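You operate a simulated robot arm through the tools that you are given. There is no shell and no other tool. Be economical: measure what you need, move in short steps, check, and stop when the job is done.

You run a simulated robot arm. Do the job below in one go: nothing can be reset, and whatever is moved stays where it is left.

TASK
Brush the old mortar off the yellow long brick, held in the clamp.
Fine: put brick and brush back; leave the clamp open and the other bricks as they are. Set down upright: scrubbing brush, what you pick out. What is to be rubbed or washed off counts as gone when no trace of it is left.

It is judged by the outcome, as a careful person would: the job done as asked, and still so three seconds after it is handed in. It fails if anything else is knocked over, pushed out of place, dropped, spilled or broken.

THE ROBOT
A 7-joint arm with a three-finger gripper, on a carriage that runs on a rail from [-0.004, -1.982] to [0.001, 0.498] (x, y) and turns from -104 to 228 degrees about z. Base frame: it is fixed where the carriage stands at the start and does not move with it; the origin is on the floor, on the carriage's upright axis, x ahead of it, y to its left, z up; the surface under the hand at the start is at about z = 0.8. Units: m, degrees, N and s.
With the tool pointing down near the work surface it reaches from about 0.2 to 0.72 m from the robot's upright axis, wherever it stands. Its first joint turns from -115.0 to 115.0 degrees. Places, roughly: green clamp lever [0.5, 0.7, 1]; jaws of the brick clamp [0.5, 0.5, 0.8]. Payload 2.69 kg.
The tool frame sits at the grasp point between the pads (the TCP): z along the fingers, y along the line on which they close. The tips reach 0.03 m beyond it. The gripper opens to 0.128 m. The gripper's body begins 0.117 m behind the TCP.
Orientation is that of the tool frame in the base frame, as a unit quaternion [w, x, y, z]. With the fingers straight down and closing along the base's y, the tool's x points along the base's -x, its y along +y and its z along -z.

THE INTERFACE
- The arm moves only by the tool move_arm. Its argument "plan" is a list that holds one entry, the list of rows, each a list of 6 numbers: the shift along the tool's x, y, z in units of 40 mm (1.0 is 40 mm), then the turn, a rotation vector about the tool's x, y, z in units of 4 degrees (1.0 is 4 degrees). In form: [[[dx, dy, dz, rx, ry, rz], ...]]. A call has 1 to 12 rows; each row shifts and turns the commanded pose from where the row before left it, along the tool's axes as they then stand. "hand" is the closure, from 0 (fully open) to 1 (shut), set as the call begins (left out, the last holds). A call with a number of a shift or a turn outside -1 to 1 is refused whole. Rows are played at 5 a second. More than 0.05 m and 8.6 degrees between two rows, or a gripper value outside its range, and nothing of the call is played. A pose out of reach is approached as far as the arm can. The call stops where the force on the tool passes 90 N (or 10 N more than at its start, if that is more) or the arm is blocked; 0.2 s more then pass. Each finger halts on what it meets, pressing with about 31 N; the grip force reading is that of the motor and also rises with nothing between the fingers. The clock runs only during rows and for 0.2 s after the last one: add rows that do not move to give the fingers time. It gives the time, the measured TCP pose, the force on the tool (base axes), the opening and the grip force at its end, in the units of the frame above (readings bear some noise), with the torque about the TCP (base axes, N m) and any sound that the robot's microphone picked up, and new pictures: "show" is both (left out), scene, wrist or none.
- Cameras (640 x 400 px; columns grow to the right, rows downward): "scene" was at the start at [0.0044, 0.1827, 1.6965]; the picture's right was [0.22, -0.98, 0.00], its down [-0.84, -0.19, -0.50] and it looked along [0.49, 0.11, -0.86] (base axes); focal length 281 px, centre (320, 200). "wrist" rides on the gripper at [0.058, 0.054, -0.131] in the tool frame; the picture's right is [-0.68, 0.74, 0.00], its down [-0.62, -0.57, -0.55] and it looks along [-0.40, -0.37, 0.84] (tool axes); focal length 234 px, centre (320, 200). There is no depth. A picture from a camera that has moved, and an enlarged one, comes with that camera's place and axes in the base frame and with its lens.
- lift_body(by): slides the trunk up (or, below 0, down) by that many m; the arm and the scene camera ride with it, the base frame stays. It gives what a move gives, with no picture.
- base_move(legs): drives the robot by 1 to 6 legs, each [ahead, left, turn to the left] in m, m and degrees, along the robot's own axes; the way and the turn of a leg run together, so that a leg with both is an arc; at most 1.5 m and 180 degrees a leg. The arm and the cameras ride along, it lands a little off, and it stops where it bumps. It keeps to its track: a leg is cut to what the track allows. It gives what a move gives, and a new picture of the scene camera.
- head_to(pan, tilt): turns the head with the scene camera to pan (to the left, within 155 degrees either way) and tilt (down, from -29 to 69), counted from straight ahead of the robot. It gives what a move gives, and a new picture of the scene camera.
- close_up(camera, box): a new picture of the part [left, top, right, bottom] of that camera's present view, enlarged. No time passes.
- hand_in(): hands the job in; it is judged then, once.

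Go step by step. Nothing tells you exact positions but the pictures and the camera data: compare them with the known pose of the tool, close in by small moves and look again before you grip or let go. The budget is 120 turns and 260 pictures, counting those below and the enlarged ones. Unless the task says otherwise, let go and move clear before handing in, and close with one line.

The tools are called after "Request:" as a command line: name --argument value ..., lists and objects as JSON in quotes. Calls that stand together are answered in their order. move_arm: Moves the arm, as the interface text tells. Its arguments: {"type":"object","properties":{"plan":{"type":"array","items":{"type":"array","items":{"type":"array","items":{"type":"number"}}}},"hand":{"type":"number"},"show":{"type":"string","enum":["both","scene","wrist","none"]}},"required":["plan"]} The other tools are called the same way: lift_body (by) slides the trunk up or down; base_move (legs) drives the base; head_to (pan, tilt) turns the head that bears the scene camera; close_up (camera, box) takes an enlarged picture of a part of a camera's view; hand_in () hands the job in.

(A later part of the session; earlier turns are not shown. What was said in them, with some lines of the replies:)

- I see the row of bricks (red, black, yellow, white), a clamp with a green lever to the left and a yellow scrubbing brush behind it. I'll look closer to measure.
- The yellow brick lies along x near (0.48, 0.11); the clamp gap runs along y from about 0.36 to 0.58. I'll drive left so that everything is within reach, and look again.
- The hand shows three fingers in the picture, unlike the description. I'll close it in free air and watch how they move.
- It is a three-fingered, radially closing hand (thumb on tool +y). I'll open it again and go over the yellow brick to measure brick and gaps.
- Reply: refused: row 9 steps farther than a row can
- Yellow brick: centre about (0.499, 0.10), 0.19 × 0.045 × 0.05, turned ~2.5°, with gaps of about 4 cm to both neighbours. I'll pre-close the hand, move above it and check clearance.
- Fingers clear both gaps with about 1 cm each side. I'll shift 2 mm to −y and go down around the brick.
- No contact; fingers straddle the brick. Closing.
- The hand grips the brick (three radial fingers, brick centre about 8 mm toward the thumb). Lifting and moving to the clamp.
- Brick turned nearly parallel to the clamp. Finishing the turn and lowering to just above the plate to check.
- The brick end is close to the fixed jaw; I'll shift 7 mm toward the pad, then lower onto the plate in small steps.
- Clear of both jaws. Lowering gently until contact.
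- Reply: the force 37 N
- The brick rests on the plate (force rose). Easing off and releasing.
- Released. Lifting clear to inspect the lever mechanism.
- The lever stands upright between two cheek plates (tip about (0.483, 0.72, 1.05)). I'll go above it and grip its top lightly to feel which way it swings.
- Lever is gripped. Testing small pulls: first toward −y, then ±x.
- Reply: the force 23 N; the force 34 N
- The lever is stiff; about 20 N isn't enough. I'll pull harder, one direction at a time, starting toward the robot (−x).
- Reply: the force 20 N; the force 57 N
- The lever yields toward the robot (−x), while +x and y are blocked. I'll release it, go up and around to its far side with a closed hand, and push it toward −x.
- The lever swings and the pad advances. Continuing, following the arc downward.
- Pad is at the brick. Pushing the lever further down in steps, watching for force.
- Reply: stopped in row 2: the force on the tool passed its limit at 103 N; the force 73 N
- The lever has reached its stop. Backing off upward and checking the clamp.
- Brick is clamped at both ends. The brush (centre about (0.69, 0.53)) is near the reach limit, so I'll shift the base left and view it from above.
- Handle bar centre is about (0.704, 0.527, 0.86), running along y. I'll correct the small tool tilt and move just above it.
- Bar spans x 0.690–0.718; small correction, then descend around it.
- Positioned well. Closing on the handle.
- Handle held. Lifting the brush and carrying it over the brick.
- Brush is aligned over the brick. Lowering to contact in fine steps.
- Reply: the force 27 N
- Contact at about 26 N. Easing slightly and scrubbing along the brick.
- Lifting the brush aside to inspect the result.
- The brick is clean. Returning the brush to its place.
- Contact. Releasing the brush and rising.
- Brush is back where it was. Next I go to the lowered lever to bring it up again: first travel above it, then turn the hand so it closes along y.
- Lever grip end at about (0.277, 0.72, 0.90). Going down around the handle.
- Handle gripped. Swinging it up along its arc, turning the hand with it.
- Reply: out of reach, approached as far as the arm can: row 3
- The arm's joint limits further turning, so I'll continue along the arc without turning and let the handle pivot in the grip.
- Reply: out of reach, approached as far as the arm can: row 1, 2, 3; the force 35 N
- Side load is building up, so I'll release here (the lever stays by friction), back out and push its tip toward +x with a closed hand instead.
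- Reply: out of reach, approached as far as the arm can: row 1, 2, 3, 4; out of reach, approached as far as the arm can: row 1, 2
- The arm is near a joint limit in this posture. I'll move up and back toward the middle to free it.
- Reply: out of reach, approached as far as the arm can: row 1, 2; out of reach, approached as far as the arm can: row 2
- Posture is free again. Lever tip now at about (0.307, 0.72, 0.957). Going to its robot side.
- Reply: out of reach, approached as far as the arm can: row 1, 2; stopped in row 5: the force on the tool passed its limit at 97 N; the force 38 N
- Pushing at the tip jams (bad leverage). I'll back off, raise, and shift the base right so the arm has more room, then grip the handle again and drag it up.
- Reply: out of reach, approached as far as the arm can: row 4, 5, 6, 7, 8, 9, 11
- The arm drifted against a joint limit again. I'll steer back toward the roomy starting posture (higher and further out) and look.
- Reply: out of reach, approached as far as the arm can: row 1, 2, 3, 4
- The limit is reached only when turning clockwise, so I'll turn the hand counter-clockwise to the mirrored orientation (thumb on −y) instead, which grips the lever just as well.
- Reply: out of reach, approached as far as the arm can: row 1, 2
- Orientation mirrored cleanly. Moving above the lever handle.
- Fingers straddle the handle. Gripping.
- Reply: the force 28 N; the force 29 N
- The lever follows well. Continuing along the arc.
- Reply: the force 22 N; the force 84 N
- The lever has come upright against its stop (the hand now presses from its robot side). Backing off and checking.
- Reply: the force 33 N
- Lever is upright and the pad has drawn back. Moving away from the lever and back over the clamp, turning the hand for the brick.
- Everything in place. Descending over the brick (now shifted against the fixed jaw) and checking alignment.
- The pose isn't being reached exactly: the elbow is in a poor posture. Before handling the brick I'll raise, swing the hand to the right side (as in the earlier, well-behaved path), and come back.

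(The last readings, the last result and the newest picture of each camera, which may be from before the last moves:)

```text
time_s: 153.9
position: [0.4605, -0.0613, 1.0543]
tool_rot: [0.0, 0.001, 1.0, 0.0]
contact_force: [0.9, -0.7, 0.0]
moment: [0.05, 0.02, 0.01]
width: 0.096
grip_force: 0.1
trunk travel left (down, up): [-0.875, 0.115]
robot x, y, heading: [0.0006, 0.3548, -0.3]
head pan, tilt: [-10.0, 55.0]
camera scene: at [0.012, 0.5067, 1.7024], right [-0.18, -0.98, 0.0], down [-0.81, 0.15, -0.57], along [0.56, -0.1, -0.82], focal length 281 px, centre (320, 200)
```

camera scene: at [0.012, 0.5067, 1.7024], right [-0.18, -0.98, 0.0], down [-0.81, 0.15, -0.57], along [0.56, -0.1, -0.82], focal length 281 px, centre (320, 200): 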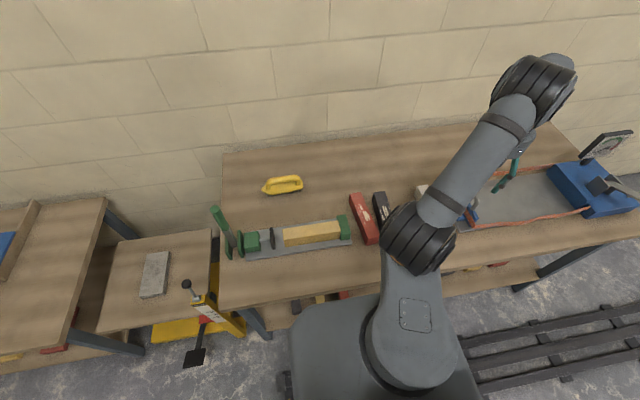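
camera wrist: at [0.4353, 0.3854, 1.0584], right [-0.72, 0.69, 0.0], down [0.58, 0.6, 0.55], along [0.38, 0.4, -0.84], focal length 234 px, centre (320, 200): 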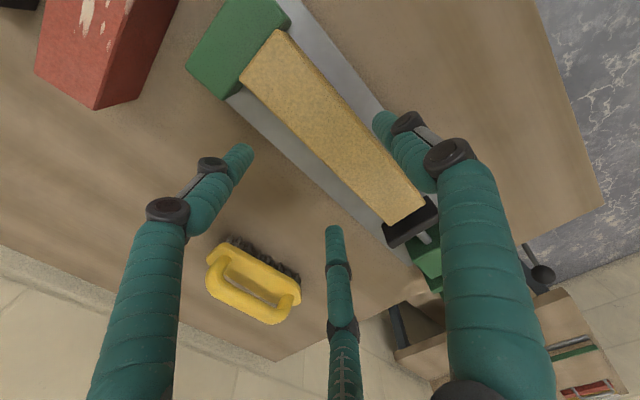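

Now back left with the hand at yaw 0, as in the first run.

Request:
move_arm --plan '[[[0, 1, 0, 0, 0, 0], [0, 1, 0, 0, 0, 0], [0, 1, 0, 0, 0, 0], [0, 1, 0, 0, 0, 0], [0, 1, 0, 0, 0, 0], [0, 1, 0, 0, 0, 0], [0, 1, 0, 0, 0, 0], [0, 1, 0, 0, 0, 0], [0, 1, 0, 0, 0, 0], [0, 1, 0, 0, 0, 0], [0, 1, 0, 0, 0, 0], [0, 0, 0, 0, 0, 0]]]' --show "none"

Request:
move_arm --plan '[[[-0.25, 1, 0, 0, 0, 0], [-0.25, 0.9, 0, 0, 0, 0], [0, 0, 0, 0, 0, -1], [0, 0, 0, 0, 0, -1], [0, 0, 0, 0, 0, -1], [0, 0, 0, 0, 0, -1], [0, 0, 0, 0, 0, -1], [0, 0, 0, 0, 0, -1], [0, 0, 0, 0, 0, -1], [0, 0, 0, 0, 0, -1], [0, 0, 0, 0, 0, -1], [0, 0, 0, 0, 0, -1]]]' --show "none"

Request:
move_arm --plan '[[[0, 0, 0, 0, 0, -1], [0, 0, 0, 0, 0, -1], [0, 0, 0, 0, 0, -1], [0, 0, 0, 0, 0, -1], [0, 0, 0, 0, 0, -1], [0, 0, 0, 0, 0, -1], [0, 0, 0, 0, 0, -1], [0, 0, 0, 0, 0, -1], [0, 0, 0, 0, 0, -1], [0, 0, 0, 0, 0, -1], [0, 0, 0, 0, 0, -1], [0, 0, 0, 0, 0, -1]]]' --show "both"

```text
time_s: 156.5
position: [0.4583, 0.3731, 1.054]
tool_rot: [0.003, -0.002, 1.0, 0.011]
contact_force: [-0.1, 0.6, 0.2]
moment: [0.03, -0.01, 0.0]
width: 0.0959
grip_force: 0.0
out of reach, approached as far as the arm can: row 11
trunk travel left (down, up): [-0.875, 0.115]
robot x, y, heading: [0.0009, 0.3471, -0.4]
head pan, tilt: [-10.0, 55.0]
```

```text
time_s: 159.1
position: [0.4615, 0.4064, 1.0494]
tool_rot: [0.0, -0.342, 0.94, -0.001]
contact_force: [0.9, 0.1, 0.7]
moment: [0.01, 0.02, 0.02]
width: 0.0958
grip_force: 0.1
out of reach, approached as far as the arm can: row 1, 2, 3
trunk travel left (down, up): [-0.875, 0.115]
robot x, y, heading: [0.001, 0.3511, -0.5]
head pan, tilt: [-10.0, 55.0]
```

```text
time_s: 161.7
position: [0.4629, 0.4067, 1.0487]
tool_rot: [0.0, -0.695, 0.719, 0.0]
contact_force: [-0.3, 0.5, -0.3]
moment: [0.02, 0.0, -0.01]
width: 0.096
grip_force: 0.0
trunk travel left (down, up): [-0.875, 0.115]
robot x, y, heading: [0.0025, 0.3498, -0.3]
head pan, tilt: [-10.0, 55.0]
camera scene: at [0.0115, 0.5078, 1.7023], right [-0.18, -0.98, 0.0], down [-0.81, 0.15, -0.57], along [0.56, -0.1, -0.82], focal length 281 px, centre (320, 200)
camera wrist: at [0.4057, 0.351, 1.1797], right [-0.71, 0.7, 0.0], down [0.59, 0.6, 0.55], along [0.39, 0.39, -0.84], focal length 234 px, centre (320, 200)
```

scene: 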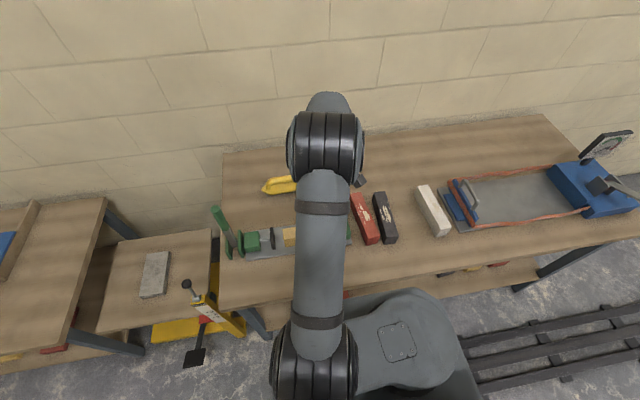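
wrist: 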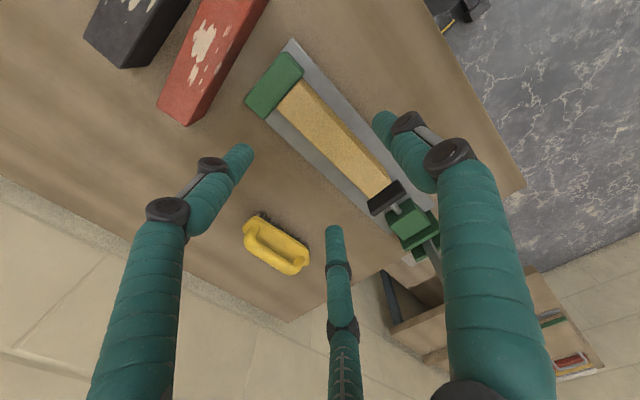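

The shoulder is winding up toward its limit on the left side. I'll raise, move the hand right, and shift and turn the base left so the clamp lies more in front of the arm.

Request:
move_arm --plan '[[[1, 0, -0.7, 0, 0, 0], [1, 0, -0.7, 0, 0, 0], [1, 0, -0.7, 0, 0, 0], [1, 0, -0.7, 0, 0, 0], [1, 0, 0, 0, 0, 0], [1, 0, 0, 0, 0, 0], [0, 0, 0, 0, 0, -0.5], [0, 0, 0, 0, 0, 0]]]' --show "none"

Request:
base_move --legs '[[0, 0.13, 0], [0, 0, 25]]'

```text
time_s: 163.5
position: [0.4571, 0.1675, 1.1615]
tool_rot: [0.001, -0.707, 0.708, 0.0]
contact_force: [0.4, -0.1, -0.2]
moment: [0.06, 0.02, -0.02]
width: 0.0963
grip_force: 0.1
trunk travel left (down, up): [-0.875, 0.115]
robot x, y, heading: [-0.0007, 0.35, -0.2]
head pan, tilt: [-10.0, 55.0]
```

```text
time_s: 166.1
position: [0.4916, 0.5015, 1.1608]
tool_rot: [-0.001, 0.841, -0.541, 0.0]
contact_force: [0.1, -0.7, 0.1]
moment: [-0.02, 0.02, 0.01]
width: 0.0959
grip_force: 0.1
trunk travel left (down, up): [-0.875, 0.115]
robot x, y, heading: [0.001, 0.4809, 24.7]
head pan, tilt: [-10.0, 55.0]
camera scene: at [-0.0546, 0.6263, 1.7023], right [0.25, -0.97, 0.0], down [-0.79, -0.2, -0.57], along [0.56, 0.14, -0.82], focal length 281 px, centre (320, 200)
```

scene: 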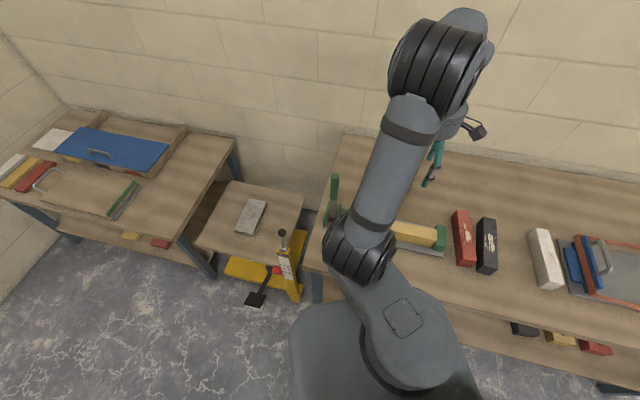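

Request:
move_arm --plan '[[[0, 0, 0, 0, 0, 1], [0, 0, 0, 0, 0, 1], [0, 0, 0, 0, 0, 1], [0, 0, 0, 0, 0, 1], [0, 0, 0, 0, 0, 1], [0, 0, 0, 0, 0, 1.0], [0, 0, 0, 0, 0, 0.12], [0.63, 0.08, 0.5, 0, 0, 0], [0.63, 0.08, 0.5, 0, 0, 0], [0, 0, 1, 0, 0, 0], [0, 0, 1, 0, 0, 0], [0, 0, 0, 0, 0, 0]]]' --show "none"

Request:
head_to --pan -25 --tilt 58

```text
time_s: 168.7
position: [0.4854, 0.455, 1.0404]
tool_rot: [0.0, 0.707, -0.707, 0.001]
contact_force: [-0.9, 0.1, 0.4]
moment: [0.0, -0.01, -0.01]
width: 0.0956
grip_force: 0.1
trunk travel left (down, up): [-0.875, 0.115]
robot x, y, heading: [0.0052, 0.4766, 24.4]
head pan, tilt: [-10.0, 55.0]
```

```text
time_s: 169.4
position: [0.4857, 0.4532, 1.0411]
tool_rot: [0.0, 0.708, -0.707, -0.001]
contact_force: [0.3, -0.2, 0.6]
moment: [0.0, 0.01, 0.01]
width: 0.0959
grip_force: 0.1
trunk travel left (down, up): [-0.875, 0.115]
robot x, y, heading: [0.0033, 0.4813, 24.7]
head pan, tilt: [-25.0, 58.0]
camera scene: at [-0.0553, 0.6076, 1.6987], right [-0.01, -1.0, 0.0], down [-0.85, 0.01, -0.53], along [0.53, -0.01, -0.85], focal length 281 px, centre (320, 200)
```

scene: 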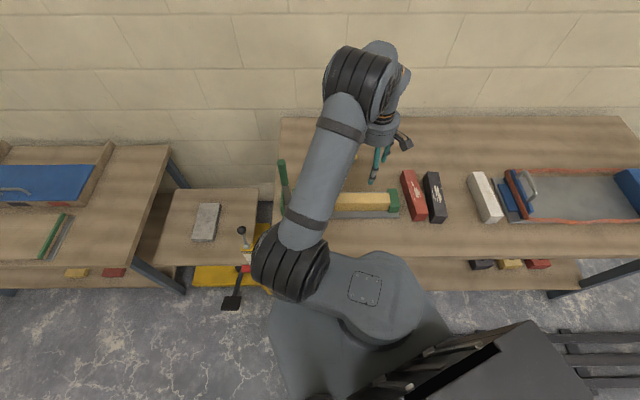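

Precise now. Descending to just above the brick.

Request:
move_arm --plan '[[[0.06, 0, 1, 0, 0, 0], [0, 0, 1, 0, 0, 0], [0, 0, 1, 0, 0, 0], [0, 0, 0, 0, 0, 0]]]' --show "none"

Request:
close_up --camera "wrist" --box '[170, 20, 426, 180]'

Request:
close_up --camera "scene" --box '[260, 140, 420, 240]'

```text
time_s: 170.4
position: [0.4851, 0.4493, 0.9207]
tool_rot: [0.001, 0.708, -0.706, 0.0]
contact_force: [0.4, 0.2, -0.4]
moment: [0.01, 0.0, 0.02]
width: 0.0959
grip_force: 0.1
trunk travel left (down, up): [-0.875, 0.115]
robot x, y, heading: [0.0034, 0.4784, 24.2]
head pan, tilt: [-25.0, 58.0]
```

```text
2.50 times, centred on (298, 100) of wrist
camera zoom: at [0.4307, 0.3908, 1.0506], right [-0.74, 0.68, 0.0], down [0.56, 0.62, 0.55], along [0.37, 0.4, -0.84], focal length 585 px, centre (375, 450)
```

zoom: 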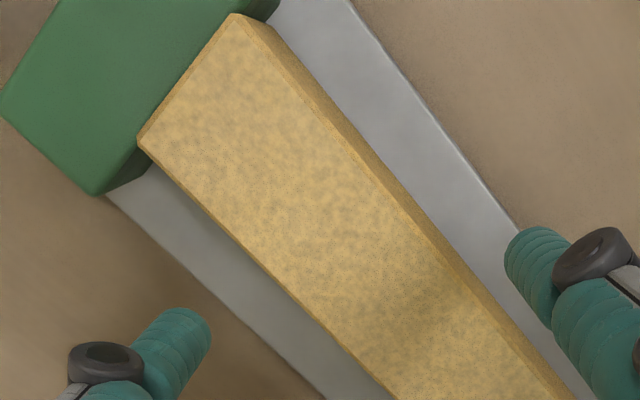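

```text
4.00 times, centred on (340, 190) of scene
camera zoom: at [-0.0557, 0.6077, 1.6986], right [-0.01, -1.0, 0.0], down [-0.85, 0.01, -0.53], along [0.53, -0.01, -0.85], focal length 1124 px, centre (240, 240)
```

zoom: 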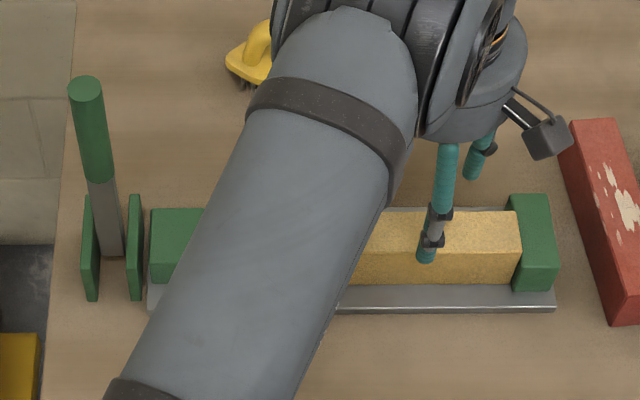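

Request:
move_arm --plan '[[[0, 0, 0.6, 0, 0, 0], [0, 0, 0.6, 0, 0, 0], [0, 0, 0.45, 0, 0, 0], [0, 0, 0, 0, 0, 0]]]' --show "none"

Request:
move_arm --plan '[[[0, 0, 0, 0, 0, 0], [0, 0, 0, 0, 0, 0], [0, 0, 0, 0, 0, 0], [0, 0, 0, 0, 0, 0], [0, 0, 0, 0, 0, 0], [0, 0, 0, 0, 0, 0]]]' --hand 1 --show "wrist"

```text
time_s: 171.4
position: [0.4855, 0.4492, 0.8547]
tool_rot: [-0.001, 0.708, -0.706, 0.001]
contact_force: [0.2, 0.2, 0.4]
moment: [0.0, 0.0, 0.0]
width: 0.096
grip_force: 0.0
trunk travel left (down, up): [-0.875, 0.115]
robot x, y, heading: [0.0025, 0.4787, 24.3]
head pan, tilt: [-25.0, 58.0]
```

```text
time_s: 172.8
position: [0.4863, 0.4501, 0.855]
tool_rot: [0.0, 0.708, -0.706, 0.001]
contact_force: [-3.8, -0.6, 0.6]
moment: [0.04, 0.26, 0.04]
width: 0.063
grip_force: 31.2
trunk travel left (down, up): [-0.875, 0.115]
robot x, y, heading: [-0.0015, 0.4809, 24.2]
head pan, tilt: [-25.0, 58.0]
camera wrist: at [0.4309, 0.3911, 0.9861], right [-0.74, 0.68, 0.0], down [0.56, 0.62, 0.55], along [0.37, 0.4, -0.84], focal length 234 px, centre (320, 200)
```

wrist: 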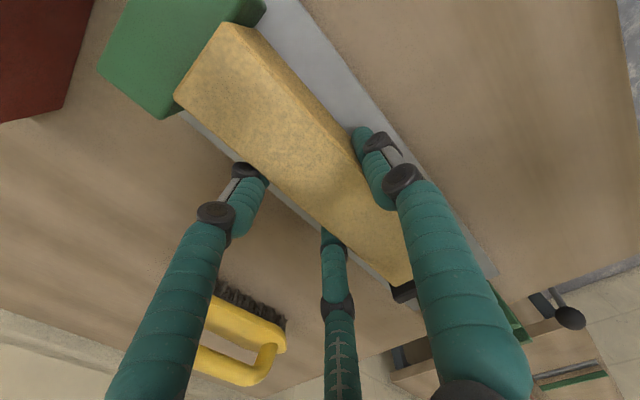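

Brick gripped. Lifting it clear, then bringing the base back to its earlier station with the brick held high.

Request:
move_arm --plan '[[[-0.08, 0, -0.15, 0, 0, 0], [0, 0, -0.6, 0, 0, 0], [0, 0, -0.9, 0, 0, 0], [0, 0, -0.9, 0, 0, 0], [0, 0, -0.9, 0, 0, 0], [0, 0, -0.9, 0, 0, 0], [0, 0, -0.9, 0, 0, 0], [0, 0, 0, 0, 0, 0]]]' --show "wrist"

Request:
base_move --legs '[[0, 0, -24.4], [0, -0.13, 0]]'

```text
time_s: 174.6
position: [0.4843, 0.4555, 1.0649]
tool_rot: [0.0, 0.708, -0.706, 0.001]
contact_force: [0.3, 0.3, -8.9]
moment: [-0.07, -0.06, 0.0]
width: 0.0626
grip_force: 31.1
trunk travel left (down, up): [-0.875, 0.115]
robot x, y, heading: [0.0002, 0.4789, 24.2]
head pan, tilt: [-25.0, 58.0]
camera wrist: at [0.43, 0.3971, 1.1962], right [-0.74, 0.68, 0.0], down [0.56, 0.62, 0.55], along [0.37, 0.4, -0.84], focal length 234 px, centre (320, 200)
```

wrist: 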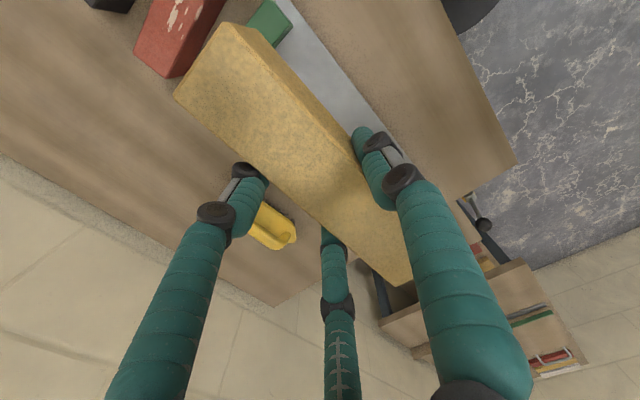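

```text
time_s: 177.2
position: [0.431, 0.1277, 1.066]
tool_rot: [0.0, -0.542, 0.84, 0.001]
contact_force: [1.8, -0.3, -7.1]
moment: [-0.04, -0.05, 0.0]
width: 0.0626
grip_force: 30.4
trunk travel left (down, up): [-0.875, 0.115]
robot x, y, heading: [0.0027, 0.3487, 0.1]
head pan, tilt: [-25.0, 58.0]
camera scene: at [0.0034, 0.4887, 1.6987], right [-0.42, -0.91, 0.0], down [-0.77, 0.36, -0.53], along [0.48, -0.22, -0.85], focal length 281 px, centre (320, 200)
```

scene: 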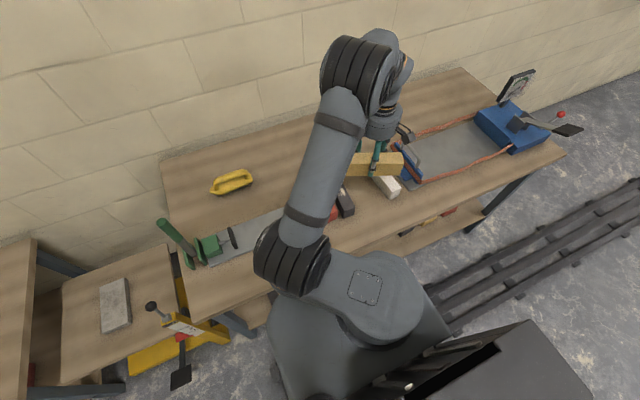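

Turning the brick back parallel to its neighbours.

Request:
move_arm --plan '[[[0, 0, 0, 0, 0, 1], [0, 0, 0, 0, 0, 1], [0, 0, 0, 0, 0, 1], [0, 0, 0, 0, 0, 1], [0, 0, 0, 0, 0, 1], [0, 0, 0, 0, 0, 1], [0, 0, 0, 0, 0, 1], [0, 0, 0, 0, 0, 1], [0, 0, 0, 0, 0, 1], [0, 0, 0, 0, 0, 1], [0, 0, 0, 0, 0, 1], [0, 0, 0, 0, 0, 1]]]' --show "none"

Request:
move_arm --plan '[[[0, 0, 0, 0, 0, 1], [0, 0, 0, 0, 0, 1], [0, 0, 0, 0, 0, 1], [0, 0, 0, 0, 0, 0.9], [-0.8, -0.5, 0, 0, 0, 0], [-0.8, -0.5, 0, 0, 0, 0], [0, 0, 0, 0, 0, 0]]]' --show "both"

```text
time_s: 179.8
position: [0.4303, 0.1274, 1.0659]
tool_rot: [0.0, -0.153, 0.988, 0.0]
contact_force: [-0.6, -0.2, -8.0]
moment: [-0.07, 0.0, -0.02]
width: 0.0624
grip_force: 30.5
trunk travel left (down, up): [-0.875, 0.115]
robot x, y, heading: [0.0, 0.3502, 0.1]
head pan, tilt: [-25.0, 58.0]
```

```text
time_s: 181.4
position: [0.4951, 0.0912, 1.0648]
tool_rot: [-0.001, -0.017, 1.0, 0.0]
contact_force: [-0.3, 0.5, -7.4]
moment: [-0.14, 0.03, -0.03]
width: 0.0626
grip_force: 31.2
trunk travel left (down, up): [-0.875, 0.115]
robot x, y, heading: [0.0009, 0.3501, -0.1]
head pan, tilt: [-25.0, 58.0]
camera scene: at [0.0024, 0.4903, 1.6986], right [-0.42, -0.91, 0.0], down [-0.77, 0.36, -0.53], along [0.48, -0.23, -0.85], focal length 281 px, centre (320, 200)
camera wrist: at [0.4341, 0.1431, 1.1953], right [0.65, 0.76, 0.0], down [0.64, -0.54, 0.55], along [0.42, -0.36, -0.84], focal length 234 px, centre (320, 200)
```

scene: 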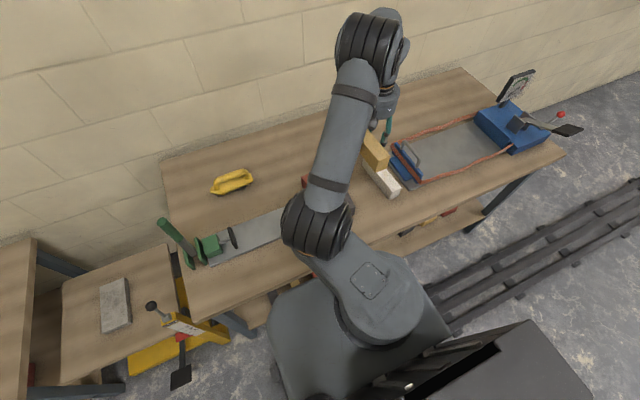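
wrist: 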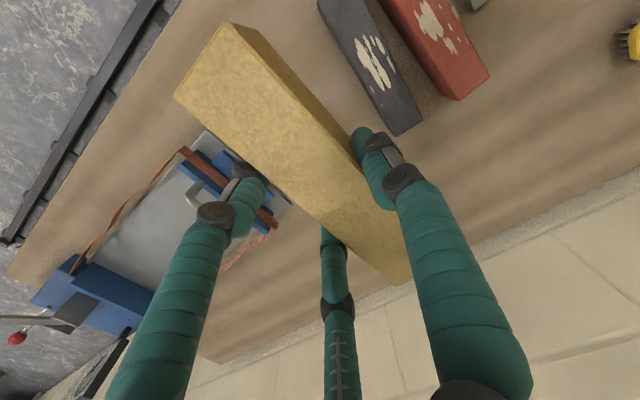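

Brick is over its place. Lowering to just above its neighbours' tops and checking.

Request:
move_arm --plan '[[[0.03, -0.075, 0.8, 0, 0, 0], [0, 0, 0.9, 0, 0, 0], [0, 0, 0.9, 0, 0, 0], [0, 0, 0.9, 0, 0, 0], [0, 0, 0.55, 0, 0, 0], [0, 0, 0, 0, 0, 0]]]' --show "wrist"

Request:
close_up --camera "scene" --box '[300, 130, 428, 210]'

```text
time_s: 182.8
position: [0.4942, 0.0871, 0.9042]
tool_rot: [0.0, -0.017, 1.0, 0.0]
contact_force: [0.0, 0.6, -7.8]
moment: [-0.11, 0.01, 0.02]
width: 0.0627
grip_force: 31.0
trunk travel left (down, up): [-0.875, 0.115]
robot x, y, heading: [0.0016, 0.3522, -0.1]
head pan, tilt: [-25.0, 58.0]
camera wrist: at [0.4334, 0.1391, 1.0343], right [0.65, 0.76, 0.0], down [0.64, -0.54, 0.55], along [0.42, -0.36, -0.84], focal length 234 px, centre (320, 200)
```

wrist: 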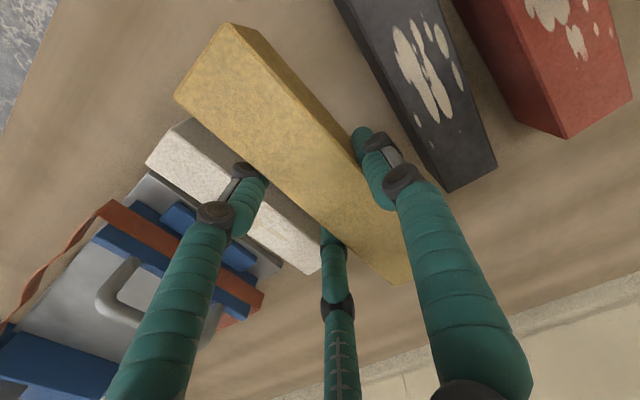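

```text
5.00 times, centred on (364, 170) of scene
camera zoom: at [0.0031, 0.489, 1.6987], right [-0.42, -0.91, 0.0], down [-0.77, 0.36, -0.53], along [0.48, -0.22, -0.85], focal length 1405 px, centre (100, 350)
```

zoom: 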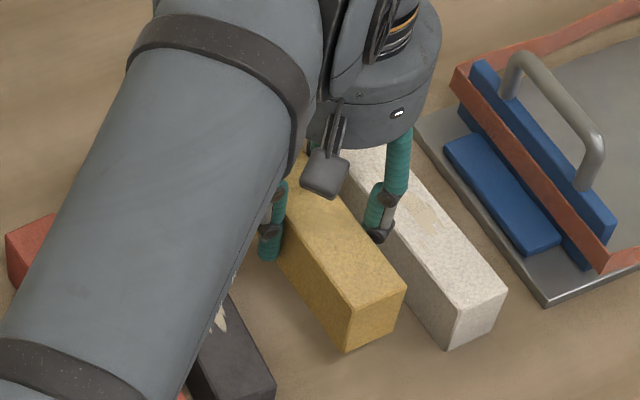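

Well centred between its neighbours. Lowering onto the table in small steps.

Request:
move_arm --plan '[[[0, 0, 0.5, 0, 0, 0], [0, 0, 0.5, 0, 0, 0], [0, 0, 0.35, 0, 0, 0], [0, 0, 0, 0, 0, 0]]]' --show "none"

Request:
move_arm --plan '[[[0, 0, 0.08, 0, 0, 0], [0, 0, 0, 0, 0, 0]]]' --show "wrist"

```text
time_s: 183.8
position: [0.4949, 0.0866, 0.8508]
tool_rot: [0.0, -0.017, 1.0, -0.001]
contact_force: [1.2, -0.6, -8.7]
moment: [-0.12, 0.08, 0.0]
width: 0.0626
grip_force: 30.9
trunk travel left (down, up): [-0.875, 0.115]
robot x, y, heading: [0.0034, 0.3501, 0.0]
head pan, tilt: [-25.0, 58.0]
```

```text
time_s: 184.4
position: [0.4951, 0.0868, 0.8471]
tool_rot: [0.0, -0.017, 1.0, 0.0]
contact_force: [-0.1, -0.6, -7.6]
moment: [-0.09, 0.06, 0.04]
width: 0.0624
grip_force: 30.9
trunk travel left (down, up): [-0.875, 0.115]
robot x, y, heading: [0.0024, 0.347, 0.1]
head pan, tilt: [-25.0, 58.0]
camera wrist: at [0.4339, 0.1384, 0.977], right [0.65, 0.76, 0.0], down [0.64, -0.54, 0.55], along [0.42, -0.36, -0.84], focal length 234 px, centre (320, 200)
```

wrist: 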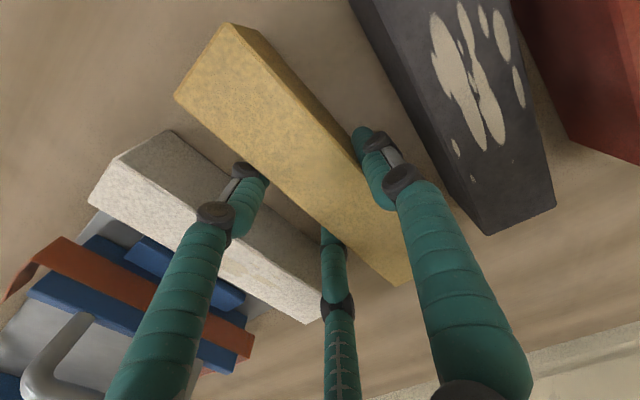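

Request:
move_arm --plan '[[[0, 0.03, 0.06, 0, 0, 0], [0, 0, 0, 0, 0, 0]]]' --show "none"

Request:
move_arm --plan '[[[0, 0, 0.05, 0, 0, 0], [0, 0, 0, 0, 0, 0]]]' --show "none"

```text
time_s: 185.0
position: [0.4945, 0.0883, 0.8447]
tool_rot: [0.0, -0.018, 1.0, 0.001]
contact_force: [-0.7, 0.1, -8.4]
moment: [-0.07, 0.07, 0.02]
width: 0.0624
grip_force: 30.4
trunk travel left (down, up): [-0.875, 0.115]
robot x, y, heading: [0.0053, 0.3494, -0.3]
head pan, tilt: [-25.0, 58.0]
```

```text
time_s: 185.6
position: [0.495, 0.0875, 0.8431]
tool_rot: [0.0, -0.018, 1.0, 0.0]
contact_force: [2.5, 1.6, 8.3]
moment: [0.45, 1.03, -0.08]
width: 0.0625
grip_force: 31.4
trunk travel left (down, up): [-0.875, 0.115]
robot x, y, heading: [0.0002, 0.3486, -0.3]
head pan, tilt: [-25.0, 58.0]
```

Touchdown. Releasing and rising.

Request:
move_arm --plan '[[[0, 0, 0, 0, 0, 0], [0, 0, 0, 0, 0, 0], [0, 0, 0, 0, 0, 0], [0, 0, 0, 0, 0, 0]]]' --hand 0.3 --show "none"

Request:
move_arm --plan '[[[0, 0, -0.5, 0, 0, 0], [0, 0, -0.8, 0, 0, 0], [0, 0, -0.9, 0, 0, 0], [0, 0, -1, 0, 0, 0], [0, 0, -1, 0, 0, 0], [0, 0, -1, 0, 0, 0], [0, 0, -1, 0, 0, 0], [0, 0, 0, 0, 0, 0]]]' --show "wrist"

Request:
head_to --pan 5 --tilt 57

Request:
close_up --camera "scene" --box '[240, 130, 480, 280]'

```text
time_s: 186.6
position: [0.4943, 0.0874, 0.8428]
tool_rot: [0.0, -0.018, 1.0, 0.0]
contact_force: [0.1, 0.1, -0.4]
moment: [0.0, 0.03, -0.03]
width: 0.0894
grip_force: 0.2
trunk travel left (down, up): [-0.875, 0.115]
robot x, y, heading: [-0.0003, 0.3487, -0.0]
head pan, tilt: [-25.0, 58.0]
```

```text
time_s: 188.4
position: [0.4947, 0.0879, 1.09]
tool_rot: [-0.001, -0.017, 1.0, 0.0]
contact_force: [-0.1, 0.5, 0.1]
moment: [-0.03, 0.03, 0.02]
width: 0.0897
grip_force: 0.0
trunk travel left (down, up): [-0.875, 0.115]
robot x, y, heading: [-0.0011, 0.3517, -0.3]
head pan, tilt: [-25.0, 58.0]
camera wrist: at [0.4334, 0.1399, 1.2211], right [0.65, 0.76, 0.0], down [0.64, -0.54, 0.55], along [0.42, -0.36, -0.84], focal length 234 px, centre (320, 200)
```

wrist: 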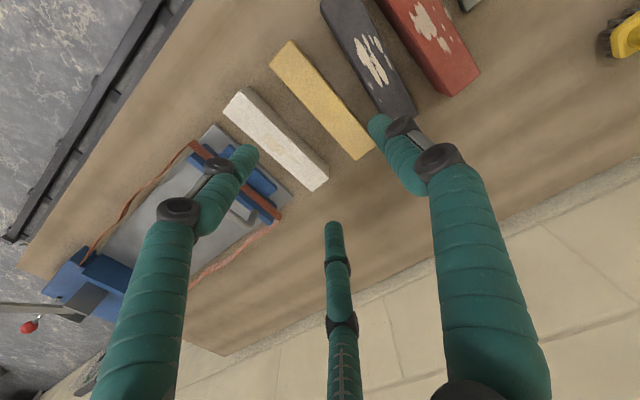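

```text
time_s: 189.3
position: [0.4949, 0.0879, 1.0904]
tool_rot: [0.0, -0.017, 1.0, -0.001]
contact_force: [-0.2, 0.2, 0.8]
moment: [-0.03, 0.03, -0.01]
width: 0.0895
grip_force: 0.0
trunk travel left (down, up): [-0.875, 0.115]
robot x, y, heading: [-0.0019, 0.3448, 0.2]
head pan, tilt: [5.0, 57.0]
camera scene: at [0.0099, 0.5243, 1.6999], right [0.08, -1.0, 0.0], down [-0.84, -0.07, -0.54], along [0.54, 0.05, -0.84], focal length 281 px, centre (320, 200)
```

scene: 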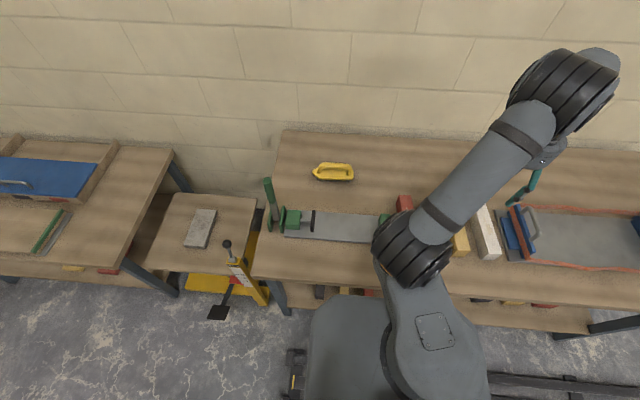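

```text
2.67 times, centred on (360, 205) of scene
camera zoom: at [0.0099, 0.5243, 1.6999], right [0.08, -1.0, 0.0], down [-0.84, -0.07, -0.54], along [0.54, 0.05, -0.84], focal length 750 px, centre (213, 187)
```

zoom: 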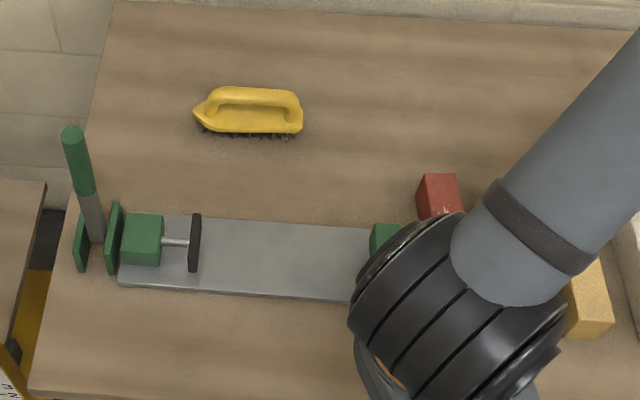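

Request:
close_up --camera "wrist" --box '[200, 0, 456, 200]'

Request:
close_up --camera "scene" --box '[250, 165, 346, 245]'

```text
2.00 times, centred on (328, 100) of wrist
camera zoom: at [0.4332, 0.1397, 1.2209], right [0.65, 0.76, 0.0], down [0.64, -0.54, 0.55], along [0.42, -0.36, -0.84], focal length 468 px, centre (304, 400)
```

zoom: 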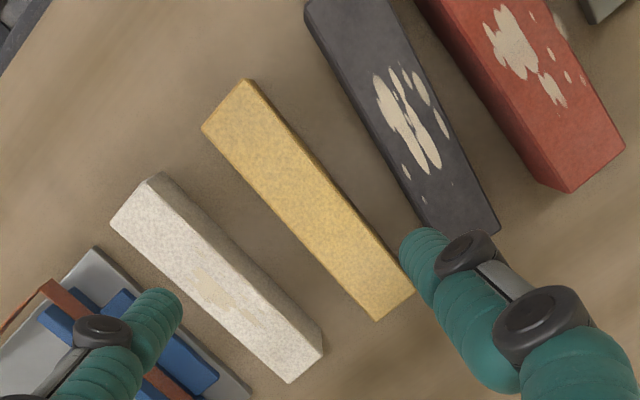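

```text
5.00 times, centred on (298, 205) of scene
camera zoom: at [0.0099, 0.5243, 1.6999], right [0.08, -1.0, 0.0], down [-0.84, -0.07, -0.54], along [0.54, 0.05, -0.84], focal length 1405 px, centre (430, 175)
```

zoom: 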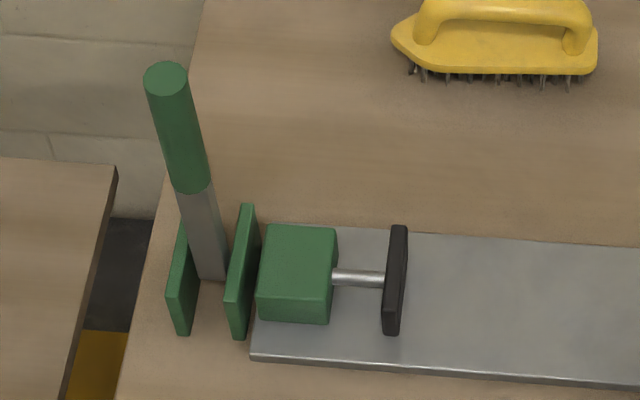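

The yellow brick is clean and back in its row, the brush is back, and the clamp is open with its lever upright. The other bricks have not moved and the hand is clear, so I'm handing in.

Request:
hand_in

```text
The job is handed in.
```

The yellow brick was clamped and brushed clean of mortar, then set back upright in its row. The brush is back in its place, the clamp is open, and the other bricks were left as they were.
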